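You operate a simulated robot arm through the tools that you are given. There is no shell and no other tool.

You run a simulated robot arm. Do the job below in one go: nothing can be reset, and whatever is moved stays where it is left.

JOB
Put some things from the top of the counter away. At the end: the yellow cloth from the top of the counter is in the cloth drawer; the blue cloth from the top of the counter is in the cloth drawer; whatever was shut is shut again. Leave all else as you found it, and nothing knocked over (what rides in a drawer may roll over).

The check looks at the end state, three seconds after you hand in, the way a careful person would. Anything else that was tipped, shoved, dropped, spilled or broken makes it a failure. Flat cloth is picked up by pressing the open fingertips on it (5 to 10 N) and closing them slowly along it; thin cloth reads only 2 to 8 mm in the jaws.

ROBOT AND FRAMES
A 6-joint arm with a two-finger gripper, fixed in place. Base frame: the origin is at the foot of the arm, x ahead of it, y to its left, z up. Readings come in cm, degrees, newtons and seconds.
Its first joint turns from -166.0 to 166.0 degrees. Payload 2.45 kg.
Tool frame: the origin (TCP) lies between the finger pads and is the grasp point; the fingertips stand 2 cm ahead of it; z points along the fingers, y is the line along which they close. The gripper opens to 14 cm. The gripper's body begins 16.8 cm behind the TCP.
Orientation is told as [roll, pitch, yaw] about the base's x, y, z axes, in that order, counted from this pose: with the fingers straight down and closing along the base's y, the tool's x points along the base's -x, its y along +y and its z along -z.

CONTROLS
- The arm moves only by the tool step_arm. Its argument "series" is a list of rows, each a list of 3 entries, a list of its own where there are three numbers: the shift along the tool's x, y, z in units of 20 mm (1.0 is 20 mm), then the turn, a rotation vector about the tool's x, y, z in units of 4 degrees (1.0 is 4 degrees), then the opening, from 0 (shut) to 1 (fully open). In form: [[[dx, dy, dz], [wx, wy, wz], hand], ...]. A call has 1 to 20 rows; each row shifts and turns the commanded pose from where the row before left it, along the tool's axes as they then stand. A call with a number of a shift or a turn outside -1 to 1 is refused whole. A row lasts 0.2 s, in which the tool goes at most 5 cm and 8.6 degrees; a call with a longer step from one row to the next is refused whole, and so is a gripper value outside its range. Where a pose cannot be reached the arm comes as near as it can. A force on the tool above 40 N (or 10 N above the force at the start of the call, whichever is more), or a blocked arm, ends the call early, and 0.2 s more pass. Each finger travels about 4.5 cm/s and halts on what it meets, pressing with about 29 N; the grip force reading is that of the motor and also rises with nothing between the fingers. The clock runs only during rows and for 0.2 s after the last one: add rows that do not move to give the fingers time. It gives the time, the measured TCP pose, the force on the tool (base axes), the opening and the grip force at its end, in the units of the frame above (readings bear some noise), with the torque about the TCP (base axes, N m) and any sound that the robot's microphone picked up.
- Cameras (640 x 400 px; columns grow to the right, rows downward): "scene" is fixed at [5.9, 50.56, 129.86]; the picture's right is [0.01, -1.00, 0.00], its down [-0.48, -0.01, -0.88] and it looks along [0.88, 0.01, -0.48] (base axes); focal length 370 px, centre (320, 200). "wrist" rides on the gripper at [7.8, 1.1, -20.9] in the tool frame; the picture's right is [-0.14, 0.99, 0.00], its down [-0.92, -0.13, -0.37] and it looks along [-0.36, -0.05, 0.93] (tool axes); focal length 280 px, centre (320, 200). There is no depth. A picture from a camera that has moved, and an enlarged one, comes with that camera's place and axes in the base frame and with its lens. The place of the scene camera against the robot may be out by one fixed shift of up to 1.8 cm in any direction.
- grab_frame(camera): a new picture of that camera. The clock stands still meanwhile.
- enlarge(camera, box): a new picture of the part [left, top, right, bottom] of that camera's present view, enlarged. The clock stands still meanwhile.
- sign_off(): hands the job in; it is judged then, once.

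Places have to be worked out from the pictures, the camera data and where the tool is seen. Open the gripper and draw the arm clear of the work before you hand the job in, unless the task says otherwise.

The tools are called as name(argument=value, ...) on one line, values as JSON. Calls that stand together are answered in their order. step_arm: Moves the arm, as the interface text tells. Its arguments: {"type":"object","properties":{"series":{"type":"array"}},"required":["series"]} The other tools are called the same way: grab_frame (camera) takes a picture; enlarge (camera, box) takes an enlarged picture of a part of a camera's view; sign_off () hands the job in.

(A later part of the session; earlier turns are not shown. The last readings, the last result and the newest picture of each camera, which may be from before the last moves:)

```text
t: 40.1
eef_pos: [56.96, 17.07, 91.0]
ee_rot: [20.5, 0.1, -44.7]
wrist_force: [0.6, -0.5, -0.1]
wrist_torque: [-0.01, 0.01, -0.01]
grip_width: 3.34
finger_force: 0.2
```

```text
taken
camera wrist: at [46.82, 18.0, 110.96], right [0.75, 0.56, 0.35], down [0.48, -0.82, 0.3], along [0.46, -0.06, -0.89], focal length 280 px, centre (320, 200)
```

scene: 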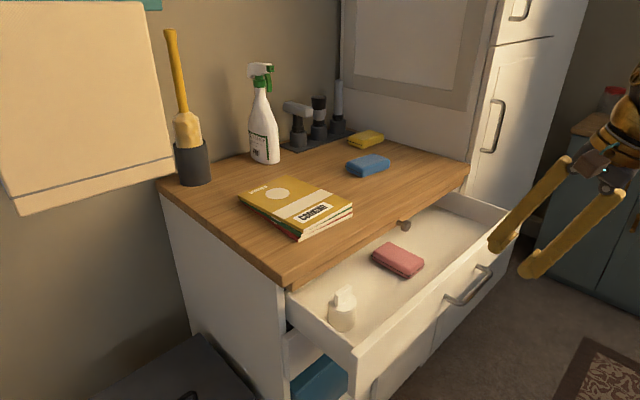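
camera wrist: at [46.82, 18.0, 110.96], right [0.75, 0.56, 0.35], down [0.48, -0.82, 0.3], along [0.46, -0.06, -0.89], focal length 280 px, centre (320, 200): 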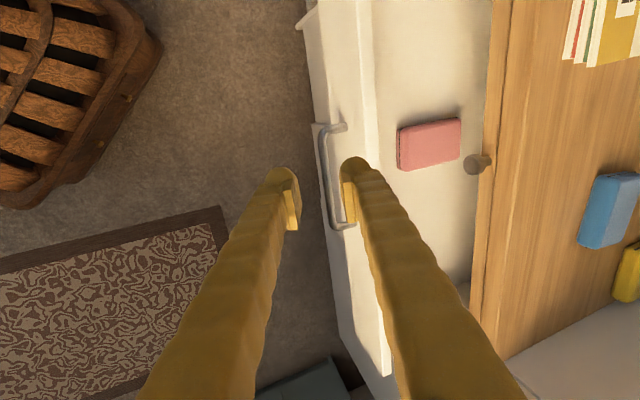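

Released cleanly. Now I'll straighten the tool, rise to z≈115, and turn the yaw to about +35° to face the cloths.

step_arm(series=[[[0, 0, 0], [1, 0, 0], 0.24], [[0, 0, 0], [1, 0, 0], 0.24], [[0, 0, 0], [1, 0, 0], 0.24], [[0, 0, 0], [1, 0, 0], 0.24], [[0, 0, 0], [1, 0, 0], 0.24], [[0, 0, -1], [0, 0, 0], 0.24], [[0, 0, -1], [0, 0, 0], 0.24], [[0, 0, -1], [0, 0, 0], 0.24], [[0, 0, -1], [0, 0, 0], 0.24], [[0, 0, -1], [0, 0, 0], 0.24], [[0, 0, -1], [0, 0, 0], 0.24], [[0, 0, -1], [0, 0, 0], 0.24], [[0, 0, -1], [0, 0, 0], 0.24], [[0, 0, -1], [0, 0, 0], 0.24], [[0, 0, -1], [0, 0, 0], 0.24], [[0, 0, -1], [0, 0, 0], 0.24], [[0, 0, -1], [0, 0, 0], 0.24], [[0, 0, 0], [0, 0, 0], 0.24]])

step_arm(series=[[[0, 0, 0], [0, 0, -1], 0.24], [[0, 0, 0], [0, 0, -1], 0.24], [[0, 0, 0], [0, 0, -1], 0.24], [[0, 0, 0], [0, 0, -1], 0.24], [[0, 0, 0], [0, 0, -1], 0.24], [[0, 0, 0], [0, 0, -1], 0.24], [[0, 0, 0], [0, 0, -1], 0.24], [[0, 0, 0], [0, 0, -1], 0.24], [[0, 0, 0], [0, 0, -1], 0.24], [[0, 0, 0], [0, 0, -1], 0.24], [[0, 0, 0], [0, 0, -1], 0.24], [[0, 0, 0], [0, 0, -1], 0.24], [[0, 0, 0], [0, 0, -1], 0.24], [[0, 0, 0], [0, 0, -1], 0.24], [[0, 0, 0], [0, 0, -1], 0.24], [[0, 0, 0], [0, 0, -1], 0.24], [[0, 0, 0], [0, 0, -1], 0.24], [[0, 0, 0], [0, 0, -1], 0.24], [[0, 0, 0], [0, 0, -1], 0.24], [[0, 0, 0], [0, 0, -1], 0.24]])

```text
t: 44.0
eef_pos: [56.98, 17.04, 114.88]
ee_rot: [0.5, 0.0, -44.7]
wrist_force: [0.2, 0.2, 0.2]
wrist_torque: [0.01, -0.04, 0.03]
grip_width: 3.35
finger_force: 0.1
```

```text
t: 48.1
eef_pos: [56.84, 16.99, 114.9]
ee_rot: [0.0, -0.6, 35.4]
wrist_force: [0.2, 0.3, 0.4]
wrist_torque: [-0.03, 0.03, -0.01]
grip_width: 3.34
finger_force: 0.0
```

Yaw is +35.4°. I'll move forward over the counter to view the cloths from above.

step_arm(series=[[[-1, -0.14, 0], [0, 0, 0], 0.24], [[-1, -0.14, 0], [0, 0, 0], 0.24], [[-1, -0.14, 0], [0, 0, 0], 0.24], [[-1, -0.14, 0], [0, 0, 0], 0.24], [[-1, -0.14, 0], [0, 0, 0], 0.24], [[-1, -0.14, 0], [0, 0, 0], 0.24], [[-1, -0.14, 0], [0, 0, 0], 0.24], [[-1, -0.14, 0], [0, 0, 0], 0.24], [[-1, -0.14, 0], [0, 0, 0], 0.24], [[-1, -0.14, 0], [0, 0, 0], 0.24], [[-1, -0.14, 0], [0, 0, 0], 0.24], [[-1, -0.14, 0], [0, 0, 0], 0.24], [[-1, -0.14, 0], [0, 0, 0], 0.24], [[-1, -0.14, 0], [0, 0, 0], 0.24], [[0, 0, 0], [0, 0, 0], 0.24]])

grab_frame(camera="wrist")

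grab_frame(camera="scene")

```text
t: 51.4
eef_pos: [82.01, 30.22, 115.23]
ee_rot: [0.1, -0.4, 35.3]
wrist_force: [-0.2, -0.1, 0.0]
wrist_torque: [-0.01, -0.01, 0.03]
grip_width: 3.33
finger_force: 0.1
```

```text
taken
camera wrist: at [74.54, 26.31, 136.2], right [-0.46, 0.89, 0.0], down [0.82, 0.43, 0.38], along [0.33, 0.17, -0.93], focal length 280 px, centre (320, 200)
```

wrist: 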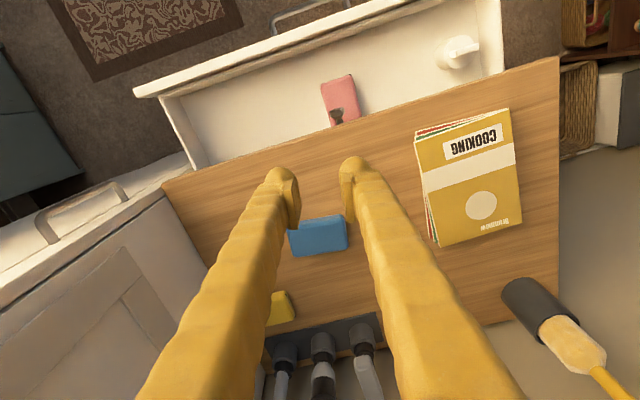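

```text
taken
```

scene: 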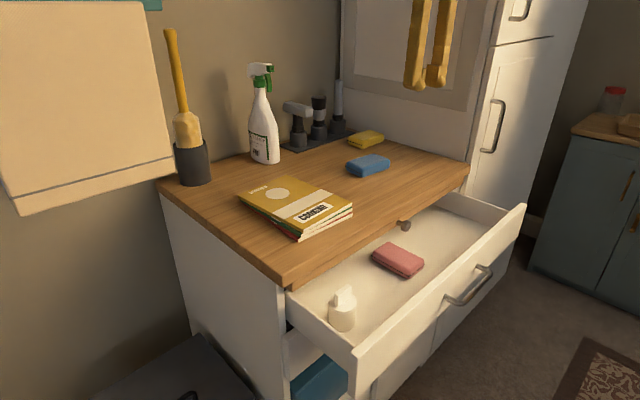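

The blue block measures about 10.5×6.6 cm, centre ≈(98.3,38.2), long axis at ≈126°, matching the current closing direction. I'll open the gripper, move forward over it and tilt the tool 30° for reach.

step_arm(series=[[[-0.9, -0.18, 0], [0, 0, 0], 0.5], [[-0.9, -0.18, 0], [0, 0, 0], 0.95], [[-0.9, -0.18, 0], [0, 0, 0], 0.95], [[-0.9, -0.18, 0], [0, 0, 0], 0.95], [[-0.9, -0.18, 0], [0, 0, 0], 0.95], [[-0.9, -0.18, 0], [0, 0, 0], 0.95], [[-0.9, -0.18, 0], [0, 0, 0], 0.95], [[-0.9, -0.18, 0], [0, 0, 0], 0.95], [[0, 0, 0], [0, -0.94, 0], 0.95], [[0, 0, 0], [0, -0.94, 0], 0.95], [[0, 0, 0], [0, -0.94, 0], 0.95], [[0, 0, 0], [0, -0.94, 0], 0.95], [[0, 0, 0], [0, -0.94, 0], 0.95], [[0, 0, 0], [0, -0.94, 0], 0.95], [[0, 0, 0], [0, -0.94, 0], 0.95], [[0, 0, 0], [0, -0.94, 0], 0.95], [[0, 0, 0], [0, 0, 0], 0.95]])

grab_frame(camera="wrist")

grab_frame(camera="scene")

```text
t: 55.0
eef_pos: [95.3, 36.1, 115.19]
ee_rot: [0.1, -30.6, 35.3]
wrist_force: [0.4, -0.3, 0.2]
wrist_torque: [-0.03, 0.03, -0.02]
grip_width: 13.28
finger_force: 0.1
```

```text
taken
camera wrist: at [80.36, 26.74, 129.36], right [-0.48, 0.88, 0.07], down [0.57, 0.24, 0.79], along [0.67, 0.41, -0.61], focal length 280 px, centre (320, 200)
```

wrist: 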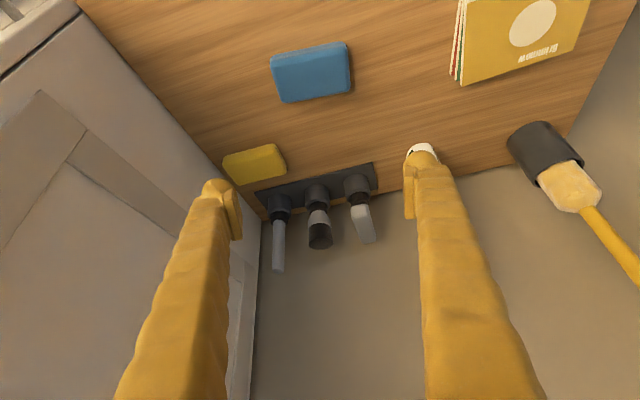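

```text
taken
```

scene: 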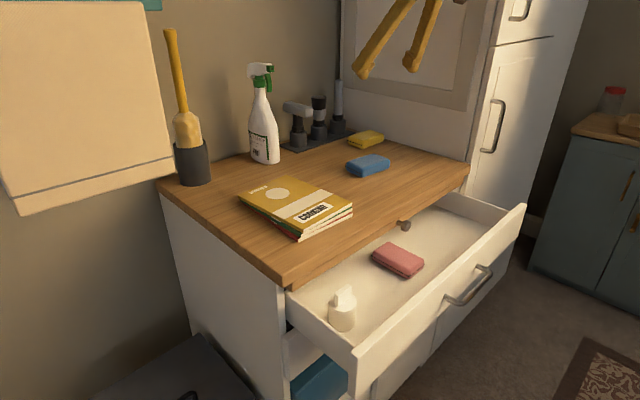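

Blue's centre refines to ≈(98.6,38.4), long axis ≈127°, ~11 cm long; laterally the TCP is already aligned. I'll open fully and descend to z≈95 while moving 3.5 cm forward.

step_arm(series=[[[0.299, 0, 0.79], [0, 0, 0], 1], [[0.299, 0, 0.79], [0, 0, 0], 1], [[0.299, 0, 0.79], [0, 0, 0], 1], [[0.299, 0, 0.79], [0, 0, 0], 1], [[0.299, 0, 0.79], [0, 0, 0], 1], [[0.299, 0, 0.79], [0, 0, 0], 1], [[0.299, 0, 0.79], [0, 0, 0], 1], [[0.299, 0, 0.79], [0, 0, 0], 1], [[0.299, 0, 0.79], [0, 0, 0], 1], [[0.299, 0, 0.79], [0, 0, 0], 1], [[0.299, 0, 0.79], [0, 0, 0], 1], [[0.299, 0, 0.79], [0, 0, 0], 1], [[0, 0, 0], [0, 0, 0], 1]])

grab_frame(camera="wrist")

enlarge(camera="scene", box=[300, 80, 480, 220])

```text
t: 57.8
eef_pos: [98.13, 38.05, 95.32]
ee_rot: [0.2, -30.5, 35.3]
wrist_force: [-0.2, -0.2, -0.8]
wrist_torque: [0.0, -0.01, -0.04]
grip_width: 14.02
finger_force: 0.1
```

```text
taken
camera wrist: at [83.21, 28.77, 109.42], right [-0.48, 0.88, 0.07], down [0.57, 0.25, 0.79], along [0.67, 0.41, -0.61], focal length 280 px, centre (320, 200)
```

wrist: 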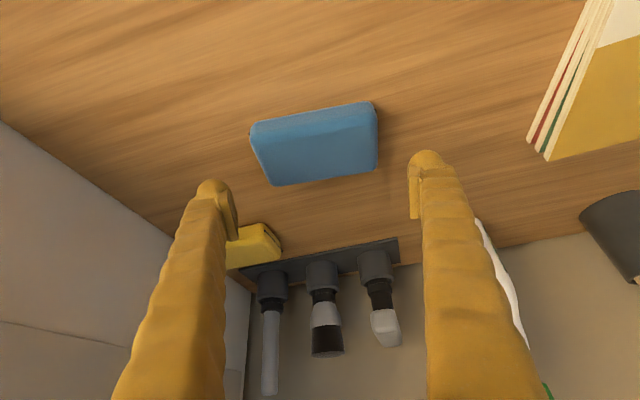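

```text
2.86 times, centred on (390, 150) of scene
camera zoom: at [5.9, 50.56, 129.86], right [0.01, -1.0, 0.0], down [-0.48, -0.01, -0.88], along [0.88, 0.01, -0.48], focal length 1057 px, centre (120, 343)
```

zoom: 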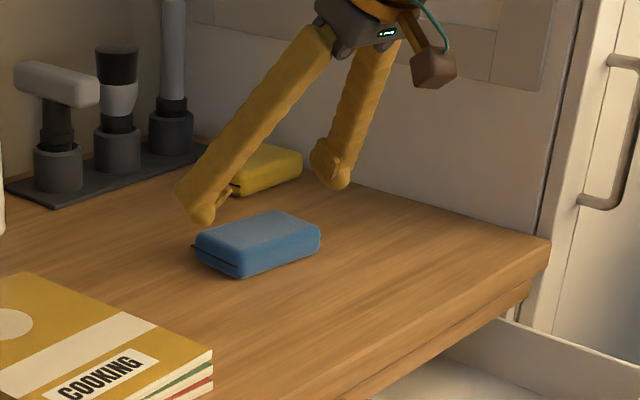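

I'm above the block; I'll enlarge to refine its corners from this closer view.

enlarge(camera="wrist", box=[200, 80, 440, 240])

```text
2.50 times, centred on (320, 160) of wrist
camera zoom: at [83.21, 28.77, 109.42], right [-0.48, 0.88, 0.07], down [0.57, 0.25, 0.79], along [0.67, 0.41, -0.61], focal length 701 px, centre (320, 300)
```

zoom: 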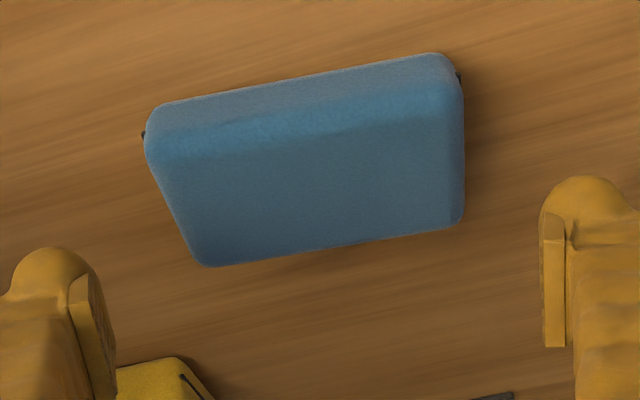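

Refined: block centre ≈(99.2,38.8), axis 128°, ~11.4 cm long, so there is ~1.3 cm clearance per side. I'll rotate yaw by +2.7° and descend to z≈90.2 around it.

step_arm(series=[[[0, 0, 0], [-0.34, 0, -0.58], 1], [[0.148, 0, 0.406], [0, 0, 0], 1], [[0.148, 0, 0.406], [0, 0, 0], 1], [[0.148, 0, 0.406], [0, 0, 0], 1], [[0.148, 0, 0.406], [0, 0, 0], 1], [[0.148, 0, 0.406], [0, 0, 0], 1], [[0.148, 0, 0.406], [0, 0, 0], 1], [[0, 0, 0], [0, 0, 0], 1]])

enlarge(camera="wrist", box=[200, 80, 440, 240])

enlarge(camera="scene", box=[300, 80, 480, 220])

```text
t: 59.5
eef_pos: [99.06, 38.58, 90.12]
ee_rot: [0.0, -30.6, 38.0]
wrist_force: [0.7, -0.2, 0.4]
wrist_torque: [-0.05, -0.01, -0.03]
grip_width: 14.0
finger_force: 0.0
```

```text
2.50 times, centred on (320, 160) of wrist
camera zoom: at [84.39, 28.69, 104.28], right [-0.52, 0.85, 0.07], down [0.56, 0.27, 0.79], along [0.65, 0.45, -0.61], focal length 701 px, centre (320, 300)
```

zoom: 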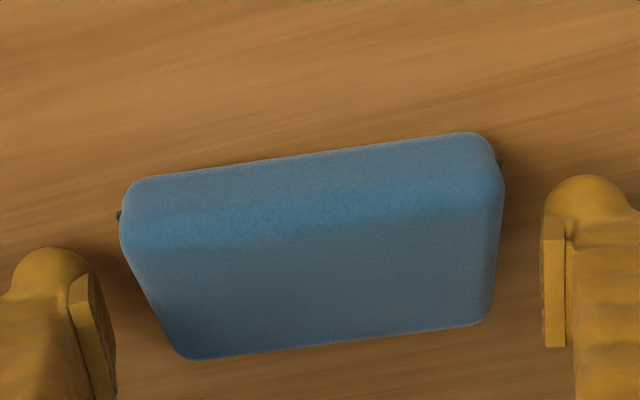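

```text
2.86 times, centred on (390, 150) of scene
camera zoom: at [5.9, 50.56, 129.86], right [0.01, -1.0, 0.0], down [-0.48, -0.01, -0.88], along [0.88, 0.01, -0.48], focal length 1057 px, centre (120, 343)
```

zoom: 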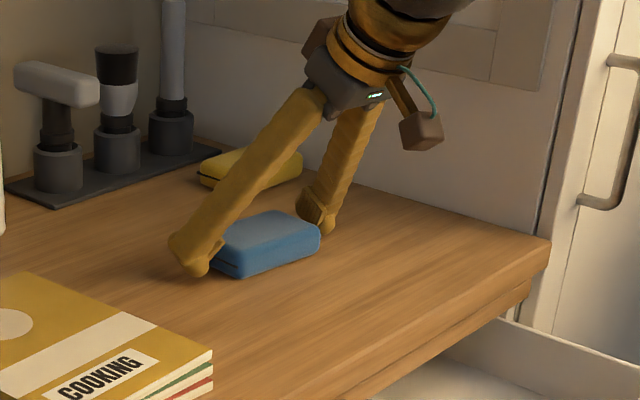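

The fingers straddle the block well. I'll descend slowly, up to 1.2 cm more, feeling for the table.

step_arm(series=[[[0.05, 0, 0.086], [0, 0, 0], 1], [[0.05, 0, 0.086], [0, 0, 0], 1], [[0.05, 0, 0.086], [0, 0, 0], 1], [[0.05, 0, 0.086], [0, 0, 0], 1], [[0, 0, 0], [0, 0, 0], 1]])

```text
t: 60.8
eef_pos: [99.03, 38.77, 89.61]
ee_rot: [0.0, -30.6, 38.1]
wrist_force: [-18.1, 1.0, 36.0]
wrist_torque: [-0.34, 0.44, -0.17]
grip_width: 14.0
finger_force: 0.0
```

Contact with the table at TCP z≈89.6, so the counter is at about z=87.0. I'll lift 3 mm and close on the block.

step_arm(series=[[[-0.09, 0, -0.15], [0, 0, 0], 1], [[0, 0, 0], [0, 0, 0], 0.93], [[0, 0, 0], [0, 0, 0], 0.86], [[0, 0, 0], [0, 0, 0], 0.8], [[0, 0, 0], [0, 0, 0], 0.74], [[0, 0, 0], [0, 0, 0], 0.68], [[0, 0, 0], [0, 0, 0], 0.62], [[0, 0, 0], [0, 0, 0], 0.56], [[0, 0, 0], [0, 0, 0], 0.5], [[0, 0, 0], [0, 0, 0], 0.5], [[0, 0, 0], [0, 0, 0], 0.5]])

grab_frame(camera="wrist")

enlarge(camera="scene", box=[300, 80, 480, 220])

```text
t: 63.1
eef_pos: [99.02, 38.6, 89.76]
ee_rot: [0.0, -30.7, 38.0]
wrist_force: [4.8, -1.1, 49.2]
wrist_torque: [-0.19, 0.6, -0.01]
grip_width: 11.93
finger_force: 29.1
```

```text
taken
camera wrist: at [84.46, 28.66, 103.94], right [-0.52, 0.85, 0.07], down [0.55, 0.27, 0.79], along [0.65, 0.45, -0.61], focal length 280 px, centre (320, 200)
```

wrist: 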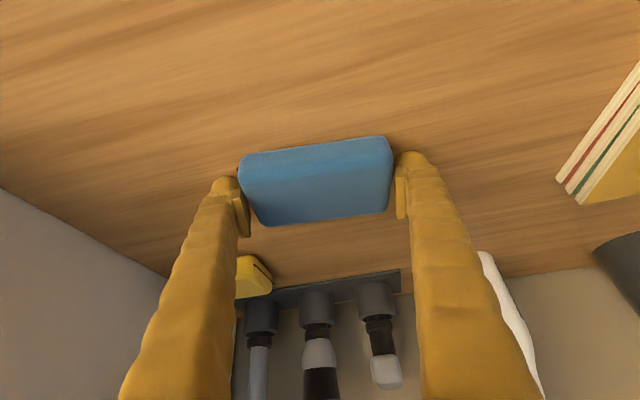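

```text
2.86 times, centred on (390, 150) of scene
camera zoom: at [5.9, 50.56, 129.86], right [0.01, -1.0, 0.0], down [-0.48, -0.01, -0.88], along [0.88, 0.01, -0.48], focal length 1057 px, centre (120, 343)
```

zoom: 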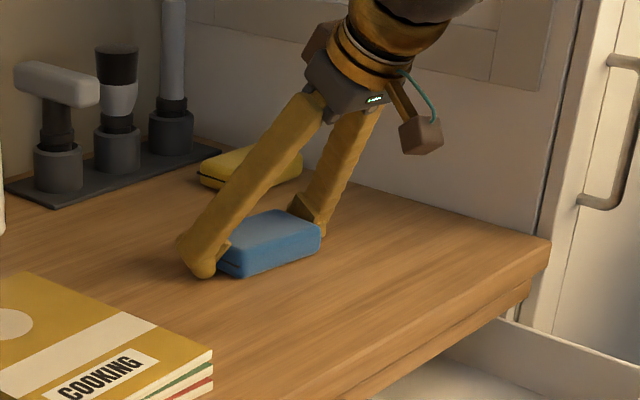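

Jaws stopped at 11.9 cm with 29 N, but the tips press hard on the table. I'll ease up a few mm while commanding further closing.

step_arm(series=[[[-0.05, 0, -0.086], [0, 0, 0], 0.5], [[-0.05, 0, -0.086], [0, 0, 0], 0.5], [[0, 0, 0], [0, 0, 0], 0.5], [[0, 0, 0], [0, 0, 0], 0.5]])

enlarge(camera="wrist", box=[200, 100, 440, 260])

```text
t: 64.2
eef_pos: [98.73, 38.57, 89.98]
ee_rot: [0.0, -30.4, 38.0]
wrist_force: [5.2, 0.2, 9.9]
wrist_torque: [-0.39, -0.43, 0.27]
grip_width: 11.93
finger_force: 28.8
```

```text
2.50 times, centred on (320, 180) of wrist
camera zoom: at [84.35, 28.62, 104.05], right [-0.52, 0.85, 0.07], down [0.56, 0.27, 0.78], along [0.65, 0.45, -0.62], focal length 701 px, centre (320, 250)
```

zoom: 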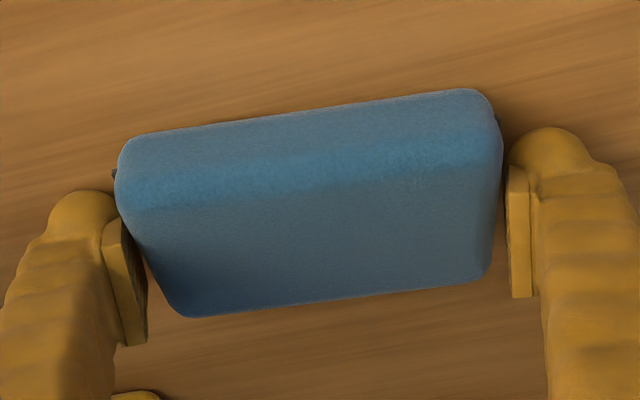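

The block is held at both ends. I'll lift it slowly by 4 cm and check that it comes along.

step_arm(series=[[[-0.13, 0, -0.215], [0, 0, 0], 0.5], [[-0.13, 0, -0.215], [0, 0, 0], 0.5], [[-0.13, 0, -0.215], [0, 0, 0], 0.5], [[-0.13, 0, -0.215], [0, 0, 0], 0.5], [[-0.13, 0, -0.215], [0, 0, 0], 0.5], [[-0.13, 0, -0.215], [0, 0, 0], 0.5], [[-0.13, 0, -0.215], [0, 0, 0], 0.5], [[-0.13, 0, -0.215], [0, 0, 0], 0.5], [[0, 0, 0], [0, 0, 0], 0.5]])

grab_frame(camera="wrist")

grab_frame(camera="scene")

```text
t: 66.2
eef_pos: [98.89, 38.71, 94.09]
ee_rot: [0.0, -30.6, 37.9]
wrist_force: [-0.5, 0.1, 0.0]
wrist_torque: [0.02, 0.0, 0.0]
grip_width: 11.86
finger_force: 29.2
```

```text
taken
camera wrist: at [84.38, 28.66, 108.24], right [-0.52, 0.85, 0.07], down [0.56, 0.27, 0.79], along [0.65, 0.45, -0.61], focal length 280 px, centre (320, 200)
```

wrist: 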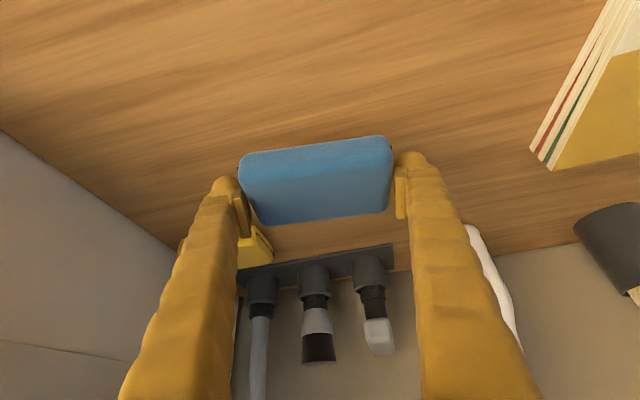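

```text
taken
```

scene: 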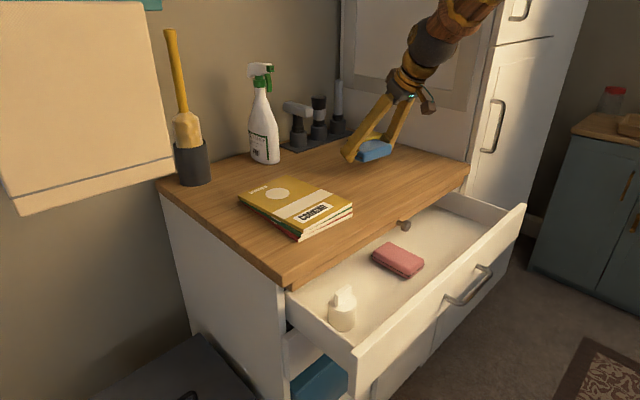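

Blue is lifted cleanly. I'll raise it further, bring the tool upright, and align the yaw with the drawer.

step_arm(series=[[[-0.467, 0, -0.79], [0, 0, 0], 0.5], [[-0.467, 0, -0.79], [0, 0, 0], 0.5], [[-0.467, 0, -0.79], [0, 0, 0], 0.5], [[-0.467, 0, -0.79], [0, 0, 0], 0.5], [[-0.467, 0, -0.79], [0, 0, 0], 0.5], [[-0.467, 0, -0.79], [0, 0, 0], 0.5], [[0.3, 0, 0], [0, 0.956, 0], 0.5], [[0.3, 0, 0], [0, 0.956, 0], 0.5], [[0.3, 0, 0], [0, 0.956, 0], 0.5], [[0.3, 0, 0], [0, 0.956, 0], 0.5], [[0.3, 0, 0], [0, 0.956, 0], 0.5], [[0.3, 0, 0], [0, 0.956, 0], 0.5], [[0.3, 0, 0], [0, 0.956, 0], 0.5], [[0.3, 0, 0], [0, 0.956, 0], 0.5], [[0, 0, 0], [0, 0, -0.925], 0.5], [[0, 0, 0], [0, 0, -0.925], 0.5], [[0, 0, 0], [0, 0, 0], 0.5]])

grab_frame(camera="wrist")

```text
t: 69.8
eef_pos: [95.33, 35.75, 103.68]
ee_rot: [0.0, 0.0, 45.4]
wrist_force: [0.1, -0.1, -1.0]
wrist_torque: [-0.01, -0.02, -0.03]
grip_width: 11.8
finger_force: 28.9
```

```text
taken
camera wrist: at [88.92, 30.88, 124.75], right [-0.61, 0.79, 0.0], down [0.74, 0.57, 0.37], along [0.29, 0.23, -0.93], focal length 280 px, centre (320, 200)
```

wrist: 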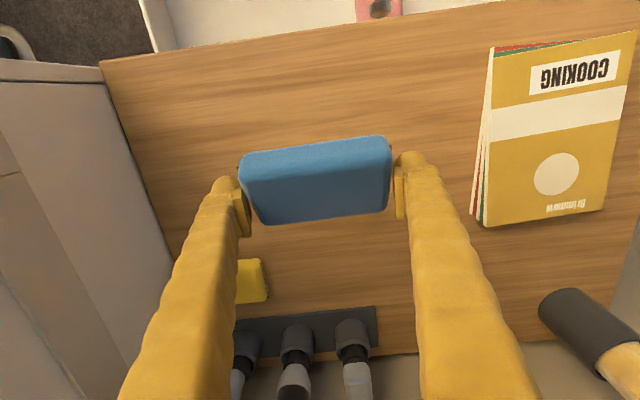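

Blue is held firmly. Moving it back over the open drawer (target u≈50, n≈67, i.e. about (82.7,12.5)).

step_arm(series=[[[0.907, -0.264, 0], [0, 0, 0], 0.5], [[0.907, -0.264, 0], [0, 0, 0], 0.5], [[0.907, -0.264, 0], [0, 0, 0], 0.5], [[0.907, -0.264, 0], [0, 0, 0], 0.5], [[0.907, -0.264, 0], [0, 0, 0], 0.5], [[0.907, -0.264, 0], [0, 0, 0], 0.5], [[0.907, -0.264, 0], [0, 0, 0], 0.5], [[0.907, -0.264, 0], [0, 0, 0], 0.5], [[0.907, -0.264, 0], [0, 0, 0], 0.5], [[0.907, -0.264, 0], [0, 0, 0], 0.5], [[0.907, -0.264, 0], [0, 0, 0], 0.5], [[0.907, -0.264, 0], [0, 0, 0], 0.5], [[0.907, -0.264, 0], [0, 0, 0], 0.5], [[0.907, -0.264, 0], [0, 0, 0], 0.5], [[0, 0, 0], [0, 0, 0], 0.5]])

grab_frame(camera="wrist")

grab_frame(camera="scene")

```text
t: 73.0
eef_pos: [82.88, 12.54, 103.79]
ee_rot: [0.0, 0.0, 45.4]
wrist_force: [-0.4, -0.1, -0.4]
wrist_torque: [0.02, 0.0, -0.02]
grip_width: 11.75
finger_force: 29.5
```

```text
taken
camera wrist: at [76.45, 7.57, 124.74], right [-0.61, 0.79, 0.0], down [0.74, 0.57, 0.37], along [0.29, 0.23, -0.93], focal length 280 px, centre (320, 200)
```

wrist: 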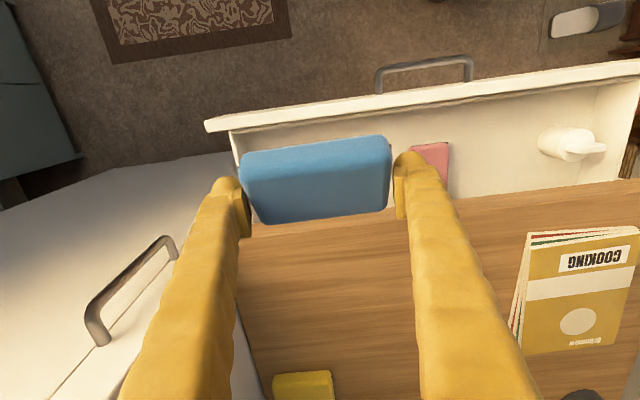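

```text
taken
```

scene: 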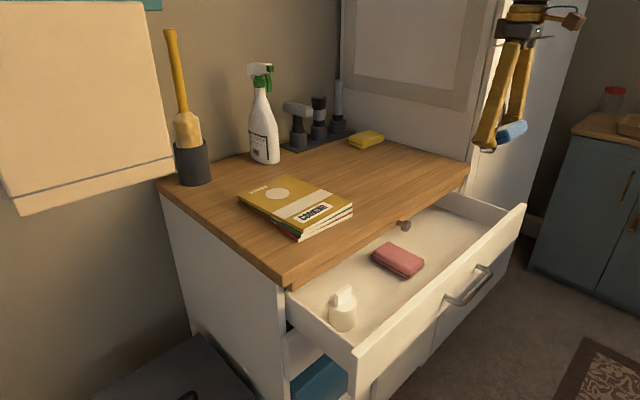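

I'm over the drawer: inner front panel at n≈63.3, right wall u≈62.5, red cloth up to u≈35, so u=50, n≈67.7 is free. Lowering to just above the drawer floor.

step_arm(series=[[[-0.25, 0, 1], [0, 0, 0], 0.5], [[0, 0, 1], [0, 0, 0], 0.5], [[0, 0, 1], [0, 0, 0], 0.5], [[0, 0, 1], [0, 0, 0], 0.5], [[0, 0, 1], [0, 0, 0], 0.5], [[0, 0, 1], [0, 0, 0], 0.5], [[0, 0, 1], [0, 0, 0], 0.5], [[0, 0, 1], [0, 0, 0], 0.5], [[0, 0, 1], [0, 0, 0], 0.5], [[0, 0, 0.7], [0, 0, 0], 0.5], [[0, 0, 0.5], [0, 0, 0], 0.5], [[0, 0, 0.3], [0, 0, 0], 0.5], [[0, 0, 0], [0, 0, 0], 0.5]])

grab_frame(camera="wrist")

grab_frame(camera="scene")

```text
t: 75.8
eef_pos: [83.25, 13.03, 82.68]
ee_rot: [0.0, 0.0, 45.4]
wrist_force: [-0.3, 0.0, -1.5]
wrist_torque: [0.0, 0.0, 0.04]
grip_width: 11.75
finger_force: 29.2
```

```text
taken
camera wrist: at [76.78, 8.04, 103.74], right [-0.61, 0.79, 0.0], down [0.74, 0.57, 0.37], along [0.29, 0.23, -0.93], focal length 280 px, centre (320, 200)
```

wrist: 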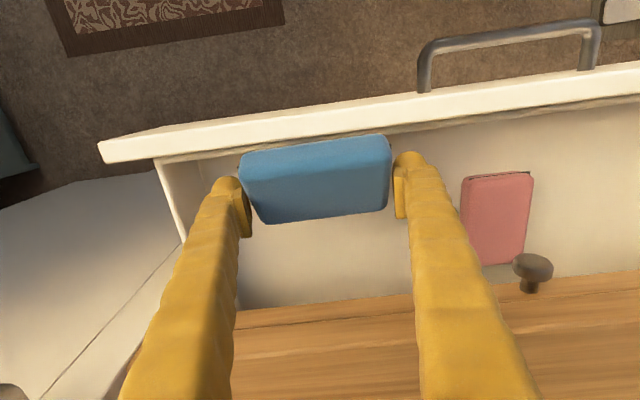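

```text
taken
```

scene: 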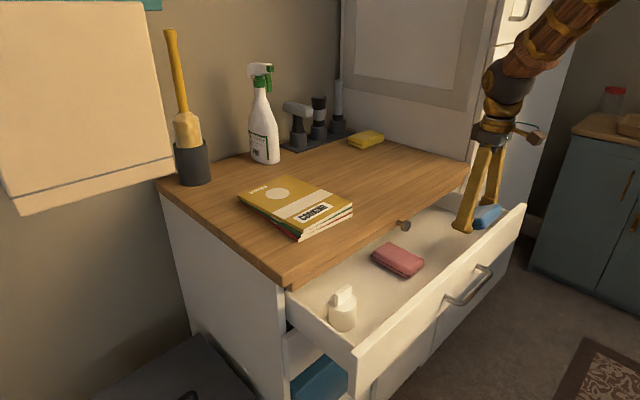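

The block's near edge is close to the front panel, so I'll shift 0.7 cm inward and lower slowly toward the floor.

step_arm(series=[[[-0.35, 0, 0], [0, 0, 0], 0.5], [[0, 0, 0.3], [0, 0, 0], 0.5], [[0, 0, 0.3], [0, 0, 0], 0.5], [[0, 0, 0.3], [0, 0, 0], 0.5], [[0, 0, 0.3], [0, 0, 0], 0.5], [[0, 0, 0.3], [0, 0, 0], 0.5], [[0, 0, 0.2], [0, 0, 0], 0.5], [[0, 0, 0.2], [0, 0, 0], 0.5], [[0, 0, 0.1], [0, 0, 0], 0.5], [[0, 0, 0], [0, 0, 0], 0.5]])

grab_frame(camera="wrist")

enlarge(camera="scene", box=[370, 130, 530, 270])

```text
t: 78.0
eef_pos: [83.6, 13.36, 78.67]
ee_rot: [0.0, 0.1, 45.4]
wrist_force: [-0.7, 0.2, -0.5]
wrist_torque: [0.01, -0.01, 0.02]
grip_width: 11.73
finger_force: 28.7
```

```text
taken
camera wrist: at [77.26, 8.49, 99.65], right [-0.61, 0.79, 0.0], down [0.74, 0.57, 0.37], along [0.29, 0.23, -0.93], focal length 280 px, centre (320, 200)
```

wrist: 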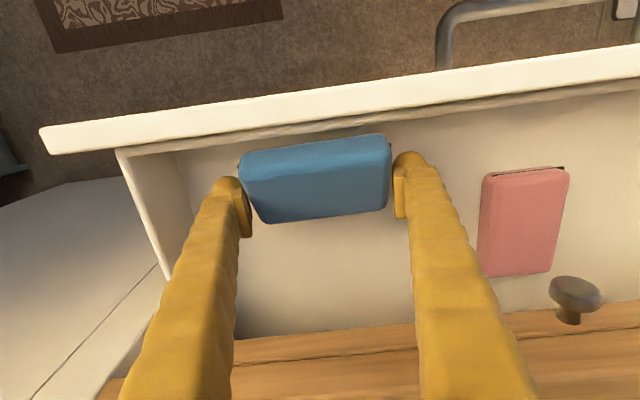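

```text
2.86 times, centred on (450, 200) of scene
camera zoom: at [5.9, 50.56, 129.86], right [0.01, -1.0, 0.0], down [-0.48, -0.01, -0.88], along [0.88, 0.01, -0.48], focal length 1057 px, centre (-51, 200)
```

zoom: 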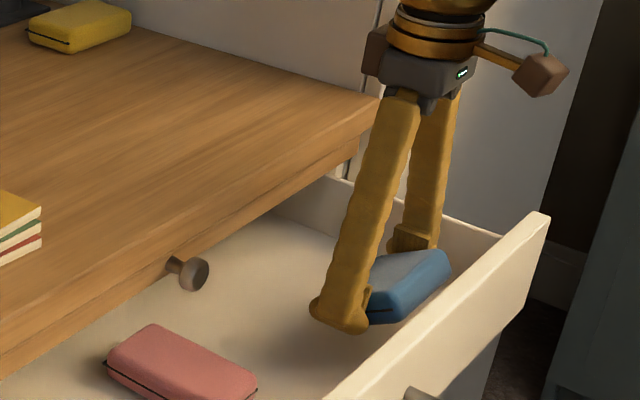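

Well placed with room around. Lowering further in small steps until contact.

step_arm(series=[[[0, 0, 0.15], [0, 0, 0], 0.5], [[0, 0, 0.15], [0, 0, 0], 0.5], [[0, 0, 0.15], [0, 0, 0], 0.5], [[0, 0, 0.1], [0, 0, 0], 0.5], [[0, 0, 0.1], [0, 0, 0], 0.5], [[0, 0, 0], [0, 0, 0], 0.5]])

enlarge(camera="scene", box=[370, 130, 530, 270])

```text
t: 79.3
eef_pos: [83.65, 13.39, 77.36]
ee_rot: [0.1, 0.1, 45.4]
wrist_force: [-0.4, 0.2, -0.9]
wrist_torque: [0.0, 0.03, -0.01]
grip_width: 11.68
finger_force: 29.0
```

```text
2.86 times, centred on (450, 200) of scene
camera zoom: at [5.9, 50.56, 129.86], right [0.01, -1.0, 0.0], down [-0.48, -0.01, -0.88], along [0.88, 0.01, -0.48], focal length 1057 px, centre (-51, 200)
```

zoom: 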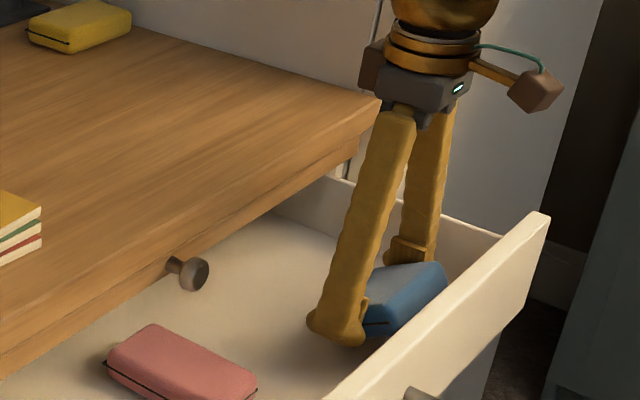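

Still no contact; continuing down in 2 mm steps.

step_arm(series=[[[0, 0, 0.1], [0, 0, 0], 0.5], [[0, 0, 0.1], [0, 0, 0], 0.5], [[0, 0, 0.1], [0, 0, 0], 0.5], [[0, 0, 0.1], [0, 0, 0], 0.5], [[0, 0, 0.1], [0, 0, 0], 0.5], [[0, 0, 0], [0, 0, 0], 0.5]])

```text
t: 80.8
eef_pos: [83.72, 13.4, 76.44]
ee_rot: [0.0, 0.0, 45.4]
wrist_force: [0.5, -0.7, -0.4]
wrist_torque: [-0.01, -0.02, 0.0]
grip_width: 11.68
finger_force: 29.3
```

step_arm(series=[[[0, 0, 0.1], [0, 0, 0], 0.5], [[0, 0, 0.1], [0, 0, 0], 0.5], [[0, 0, 0.1], [0, 0, 0], 0.5], [[0, 0, 0.1], [0, 0, 0], 0.5], [[0, 0, 0], [0, 0, 0], 0.5]])

enlarge(camera="scene", box=[370, 130, 530, 270])

```text
t: 81.6
eef_pos: [83.75, 13.5, 76.04]
ee_rot: [-0.1, -0.1, 45.5]
wrist_force: [-1.4, 1.4, 9.1]
wrist_torque: [0.09, 0.09, -0.1]
grip_width: 11.72
finger_force: 28.6
stopped in row 4: the force on the tool passed its limit at 44 N (the readings are from after the stop); the commanded pose is now the measured one
```

```text
2.86 times, centred on (450, 200) of scene
camera zoom: at [5.9, 50.56, 129.86], right [0.01, -1.0, 0.0], down [-0.48, -0.01, -0.88], along [0.88, 0.01, -0.48], focal length 1057 px, centre (-51, 200)
```

zoom: 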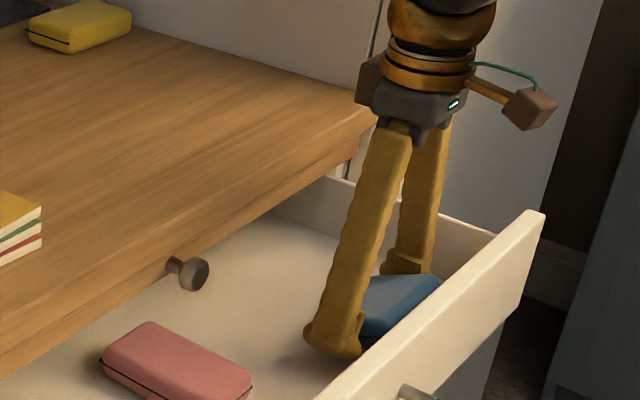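

Contact with the floor at TCP z≈76. Releasing the blue cloth here.

step_arm(series=[[[0, 0, -0.05], [0, 0, 0], 0.86], [[0, 0, 0], [0, 0, 0], 0.9], [[0, 0, 0], [0, 0, 0], 0.94], [[0, 0, 0], [0, 0, 0], 0.94], [[0, 0, 0], [0, 0, 0], 0.94], [[0, 0, -0.5], [0, 0, 0], 0.94], [[0, 0, -1], [0, 0, 0], 0.94], [[0, 0, -1], [0, 0, 0], 0.94], [[0, 0, -1], [0, 0, 0], 0.94], [[0, 0, -1], [0, 0, 0], 0.94], [[0, 0, -1], [0, 0, 0], 0.94], [[0, 0, -1], [0, 0, 0], 0.94], [[0, 0, -1], [0, 0, 0], 0.94], [[0, 0, -1], [0, 0, 0], 0.94], [[0, 0, -1], [0, 0, 0], 0.94], [[0, 0, -1], [0, 0, 0], 0.94], [[0, 0, -1], [0, 0, 0], 0.94], [[0, 0, -1], [0, 0, 0], 0.94], [[0, 0, 0], [0, 0, 0], 0.94]])

grab_frame(camera="wrist")

grab_frame(camera="scene")

```text
t: 85.6
eef_pos: [83.68, 13.54, 100.88]
ee_rot: [0.1, -0.1, 45.4]
wrist_force: [0.3, 0.7, -0.9]
wrist_torque: [0.0, 0.02, 0.01]
grip_width: 13.14
finger_force: 0.0
```

```text
taken
camera wrist: at [77.29, 8.6, 121.93], right [-0.61, 0.79, 0.0], down [0.74, 0.57, 0.37], along [0.29, 0.23, -0.93], focal length 280 px, centre (320, 200)
```

wrist: 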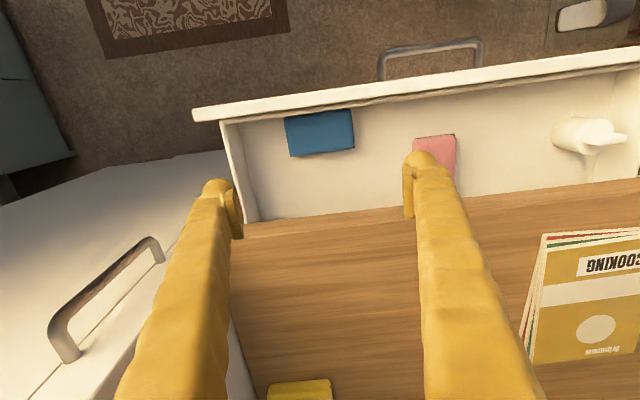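

```text
taken
```

scene: 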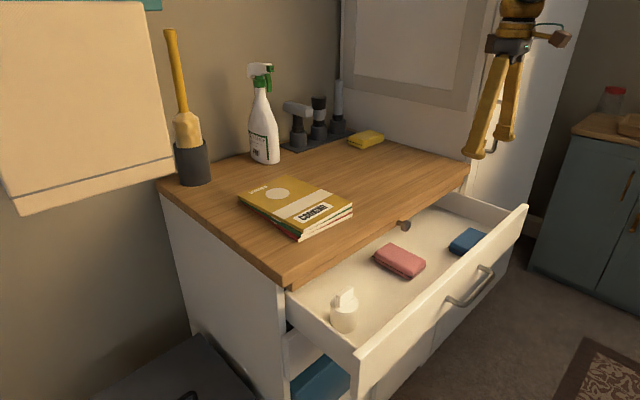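

Blue now lies flat in the drawer. Next the yellow one: I'll rise, turn the yaw to 20°, and move over the counter to view it.

step_arm(series=[[[0, 0, -1], [0, 0, 0.907], 0.94], [[0, 0, -1], [0, 0, 0.907], 0.7], [[0, 0, -1], [0, 0, 0.907], 0.5], [[0, 0, -1], [0, 0, 0.907], 0.3], [[0, 0, -1], [0, 0, 0.907], 0.1], [[0, 0, -1], [0, 0, 0.907], 0.0], [[0, 0, -1], [0, 0, 0.907], 0.0], [[-0.984, 0.537, 0], [0, 0, 0], 0], [[-0.984, 0.537, 0], [0, 0, 0], 0], [[-0.984, 0.537, 0], [0, 0, 0], 0], [[-0.984, 0.537, 0], [0, 0, 0], 0], [[-0.984, 0.537, 0], [0, 0, 0], 0], [[-0.984, 0.537, 0], [0, 0, 0], 0], [[-0.984, 0.537, 0], [0, 0, 0], 0], [[-0.984, 0.537, 0], [0, 0, 0], 0], [[-0.984, 0.537, 0], [0, 0, 0], 0], [[-0.984, 0.537, 0], [0, 0, 0], 0], [[-0.984, 0.537, 0], [0, 0, 0], 0], [[0, 0, 0], [0, 0, 0], 0]])

step_arm(series=[[[0, 0, 0], [0, -1, 0], 0], [[0, 0, 0], [0, -1, 0], 0], [[0, 0, 0], [0, -1, 0], 0], [[0, 0, 0], [0, -1, 0], 0], [[0, 0, 0], [0, -1, 0], 0], [[0, 0, 0], [0, -1, 0], 0], [[0, 0, 0], [0, -1, 0], 0], [[0, 0, 0], [0, -1, 0], 0], [[0, 0, 0], [0, -1, 0], 0], [[0, 0, 0], [0, -1, 0], 0], [[0, 0, 0], [0, 0, 0], 0]])

grab_frame(camera="wrist")

grab_frame(camera="scene")

```text
t: 89.6
eef_pos: [100.06, 31.98, 115.08]
ee_rot: [-0.1, -0.1, 20.0]
wrist_force: [-0.6, -0.4, 0.0]
wrist_torque: [-0.01, -0.01, 0.02]
grip_width: 0.01
finger_force: 29.4
```

```text
t: 92.0
eef_pos: [100.07, 31.79, 115.16]
ee_rot: [0.0, -40.2, 20.0]
wrist_force: [0.2, 0.4, -0.4]
wrist_torque: [0.01, -0.01, -0.01]
grip_width: 0.0
finger_force: 28.7
```

```text
taken
camera wrist: at [81.2, 26.13, 126.14], right [-0.24, 0.97, 0.09], down [0.48, 0.04, 0.88], along [0.84, 0.25, -0.47], focal length 280 px, centre (320, 200)
```

wrist: 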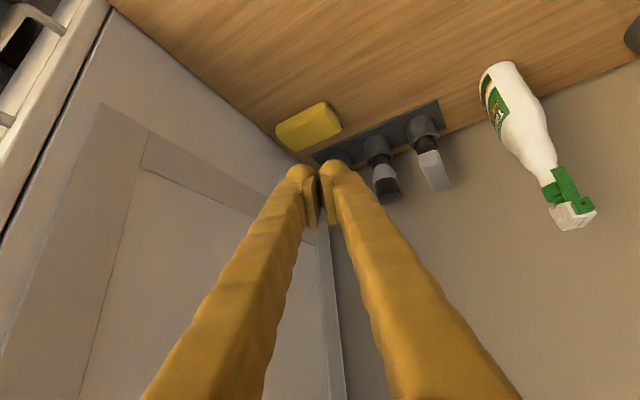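

```text
taken
```

scene: 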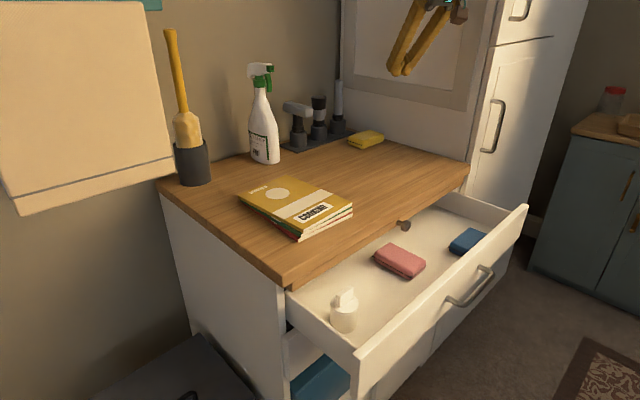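

enlarge(camera="wrist", box=[230, 60, 390, 180])

enlarge(camera="scene", box=[320, 110, 420, 170])

```text
3.33 times, centred on (310, 120) of wrist
camera zoom: at [81.2, 26.13, 126.14], right [-0.24, 0.97, 0.09], down [0.48, 0.04, 0.88], along [0.84, 0.25, -0.47], focal length 935 px, centre (353, 467)
```

zoom: 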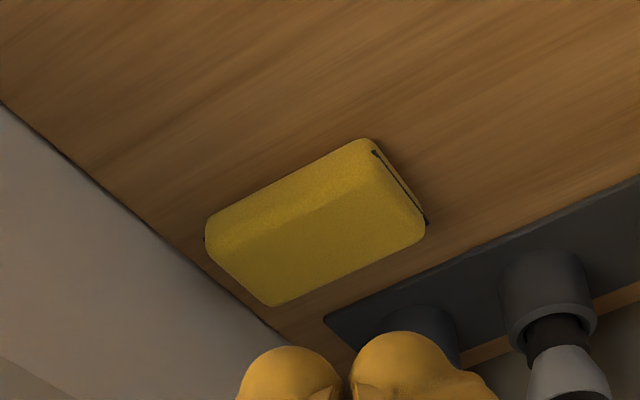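

```text
6.40 times, centred on (370, 140) of scene
camera zoom: at [5.9, 50.56, 129.86], right [0.01, -1.0, 0.0], down [-0.48, -0.01, -0.88], along [0.88, 0.01, -0.48], focal length 2369 px, centre (0, 584)
```

zoom: 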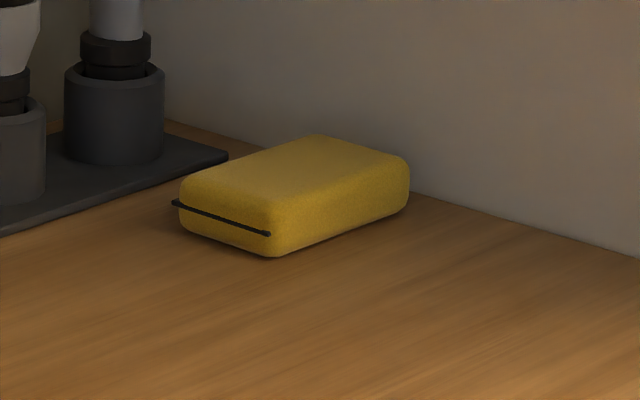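

Yellow's centre is ≈(120,37), axis ≈134°, its right end ~3 cm from the tall cabinet's wall; gripping its ends there is tight. I plan to press lightly on its top and slide it left first, so I'll re-orient (yaw 44°, tilt 48°) and approach above it.

step_arm(series=[[[0, 0, 0], [-0.774, 0, -0.917], 0], [[0, 0, 0], [-0.774, 0, -0.917], 0], [[0, 0, 0], [-0.774, 0, -0.917], 0], [[0, 0, 0], [-0.774, 0, -0.917], 0], [[0, 0, 0], [-0.774, 0, -0.917], 0], [[0, 0, 0], [0, -1, 0], 0], [[0, 0, 0], [0, -1, 0], 0], [[0, 0, 0], [0, 0, 0], 0]])

step_arm(series=[[[0.0875, -0.275, 0.825], [0, 0, 0], 0], [[0.0875, -0.275, 0.825], [0, 0, 0], 0], [[0.0875, -0.275, 0.825], [0, 0, 0], 0], [[0.0875, -0.275, 0.825], [0, 0, 0], 0], [[0.0875, -0.275, 0.825], [0, 0, 0], 0], [[0.0875, -0.275, 0.825], [0, 0, 0], 0], [[0.0875, -0.275, 0.825], [0, 0, 0], 0], [[0.0875, -0.275, 0.825], [0, 0, 0], 0], [[0.0875, -0.275, 0.825], [0, 0, 0], 0], [[0.0875, -0.275, 0.825], [0, 0, 0], 0], [[0, 0, 0], [0, 0, 0], 0]])

grab_frame(camera="wrist")

grab_frame(camera="scene")

```text
t: 93.8
eef_pos: [100.01, 31.93, 115.15]
ee_rot: [0.1, -48.2, 44.0]
wrist_force: [0.8, 0.1, 0.1]
wrist_torque: [0.01, 0.0, 0.02]
grip_width: 0.0
finger_force: 28.6
```

```text
t: 96.2
eef_pos: [112.06, 35.75, 102.78]
ee_rot: [0.1, -48.1, 43.9]
wrist_force: [0.4, 0.7, -0.3]
wrist_torque: [-0.01, 0.03, 0.02]
grip_width: 0.0
finger_force: 29.0
```

```text
taken
camera wrist: at [96.11, 22.04, 110.96], right [-0.62, 0.78, 0.1], down [0.33, 0.14, 0.93], along [0.71, 0.61, -0.35], focal length 280 px, centre (320, 200)
```

wrist: 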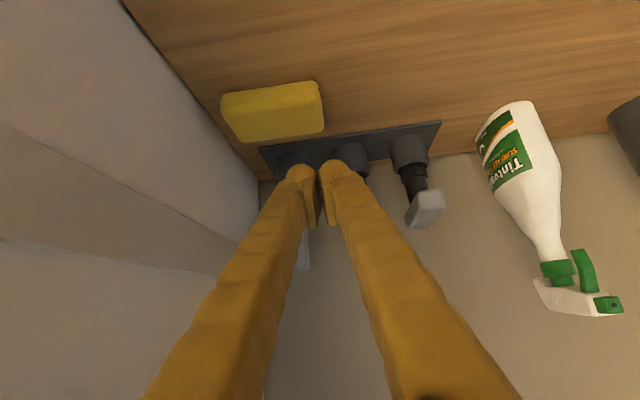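

```text
taken
```

scene: 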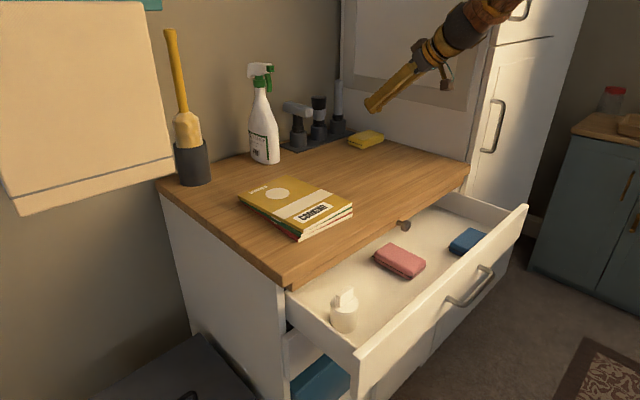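

Reach is fine. Yellow confirmed at centre ≈(120.5,37.3). Continuing to just above its top (z≈95).

step_arm(series=[[[0.1, -0.229, 0.723], [0, 0, 0], 0], [[0.1, -0.229, 0.723], [0, 0, 0], 0], [[0.1, -0.229, 0.723], [0, 0, 0], 0], [[0.1, -0.229, 0.723], [0, 0, 0], 0], [[0.1, -0.229, 0.723], [0, 0, 0], 0], [[0.1, -0.229, 0.723], [0, 0, 0], 0], [[0.1, -0.229, 0.723], [0, 0, 0], 0], [[0, 0, 0], [0, 0, 0], 0]])

grab_frame(camera="wrist")

enlarge(camera="scene", box=[300, 60, 480, 200])

```text
t: 98.0
eef_pos: [118.88, 37.95, 94.95]
ee_rot: [0.1, -48.1, 44.1]
wrist_force: [-0.1, -0.3, 1.1]
wrist_torque: [0.02, -0.02, -0.01]
grip_width: 0.01
finger_force: 28.7
```

```text
taken
camera wrist: at [102.98, 24.15, 103.12], right [-0.62, 0.78, 0.1], down [0.33, 0.14, 0.93], along [0.71, 0.61, -0.35], focal length 280 px, centre (320, 200)
```

wrist: 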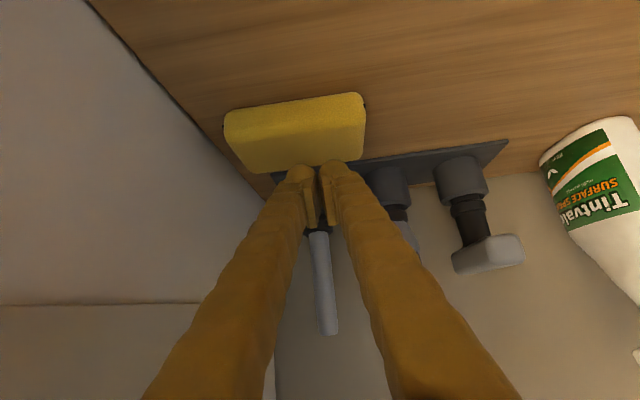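

```text
2.86 times, centred on (390, 130) of scene
camera zoom: at [5.9, 50.56, 129.86], right [0.01, -1.0, 0.0], down [-0.48, -0.01, -0.88], along [0.88, 0.01, -0.48], focal length 1057 px, centre (120, 400)
```

zoom: 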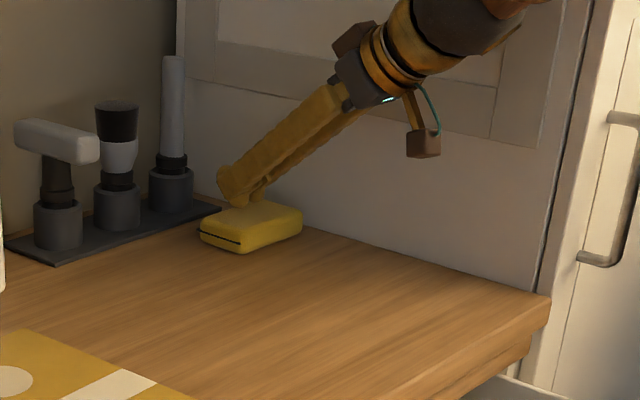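

Tips are just above and slightly toward the block's far edge. I'll come back 1 cm, descend 1.8 cm, then press gently.

step_arm(series=[[[0.2, 0, 0.05], [0, 0, 0], 0], [[0.2, 0, 0.05], [0, 0, 0], 0], [[0.2, 0, 0.05], [0, 0, 0], 0], [[0.2, 0, 0.05], [0, 0, 0], 0], [[0.2, 0, 0.05], [0, 0, 0], 0], [[0.037, 0, 0.033], [0, 0, 0], 0], [[0.037, 0, 0.033], [0, 0, 0], 0], [[0.037, 0, 0.033], [0, 0, 0], 0], [[0, 0, 0], [0, 0, 0], 0]])

enlarge(camera="wrist", box=[200, 80, 400, 220])

```text
t: 99.8
eef_pos: [118.31, 37.33, 93.45]
ee_rot: [-0.2, -48.4, 44.1]
wrist_force: [0.1, -1.3, 8.4]
wrist_torque: [0.03, 0.03, 0.05]
grip_width: 0.58
finger_force: 29.1
stopped in row 8: the force on the tool passed its limit at 43 N (the readings are from after the stop); the commanded pose is now the measured one
```

```text
2.86 times, centred on (300, 150) of wrist
camera zoom: at [102.29, 23.54, 101.53], right [-0.62, 0.78, 0.1], down [0.33, 0.14, 0.93], along [0.71, 0.61, -0.34], focal length 801 px, centre (377, 343)
```

zoom: 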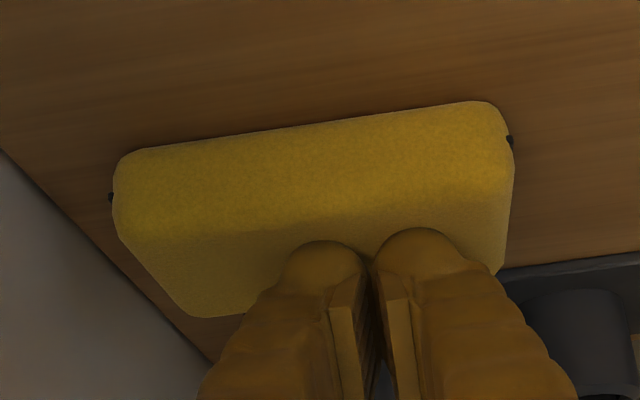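

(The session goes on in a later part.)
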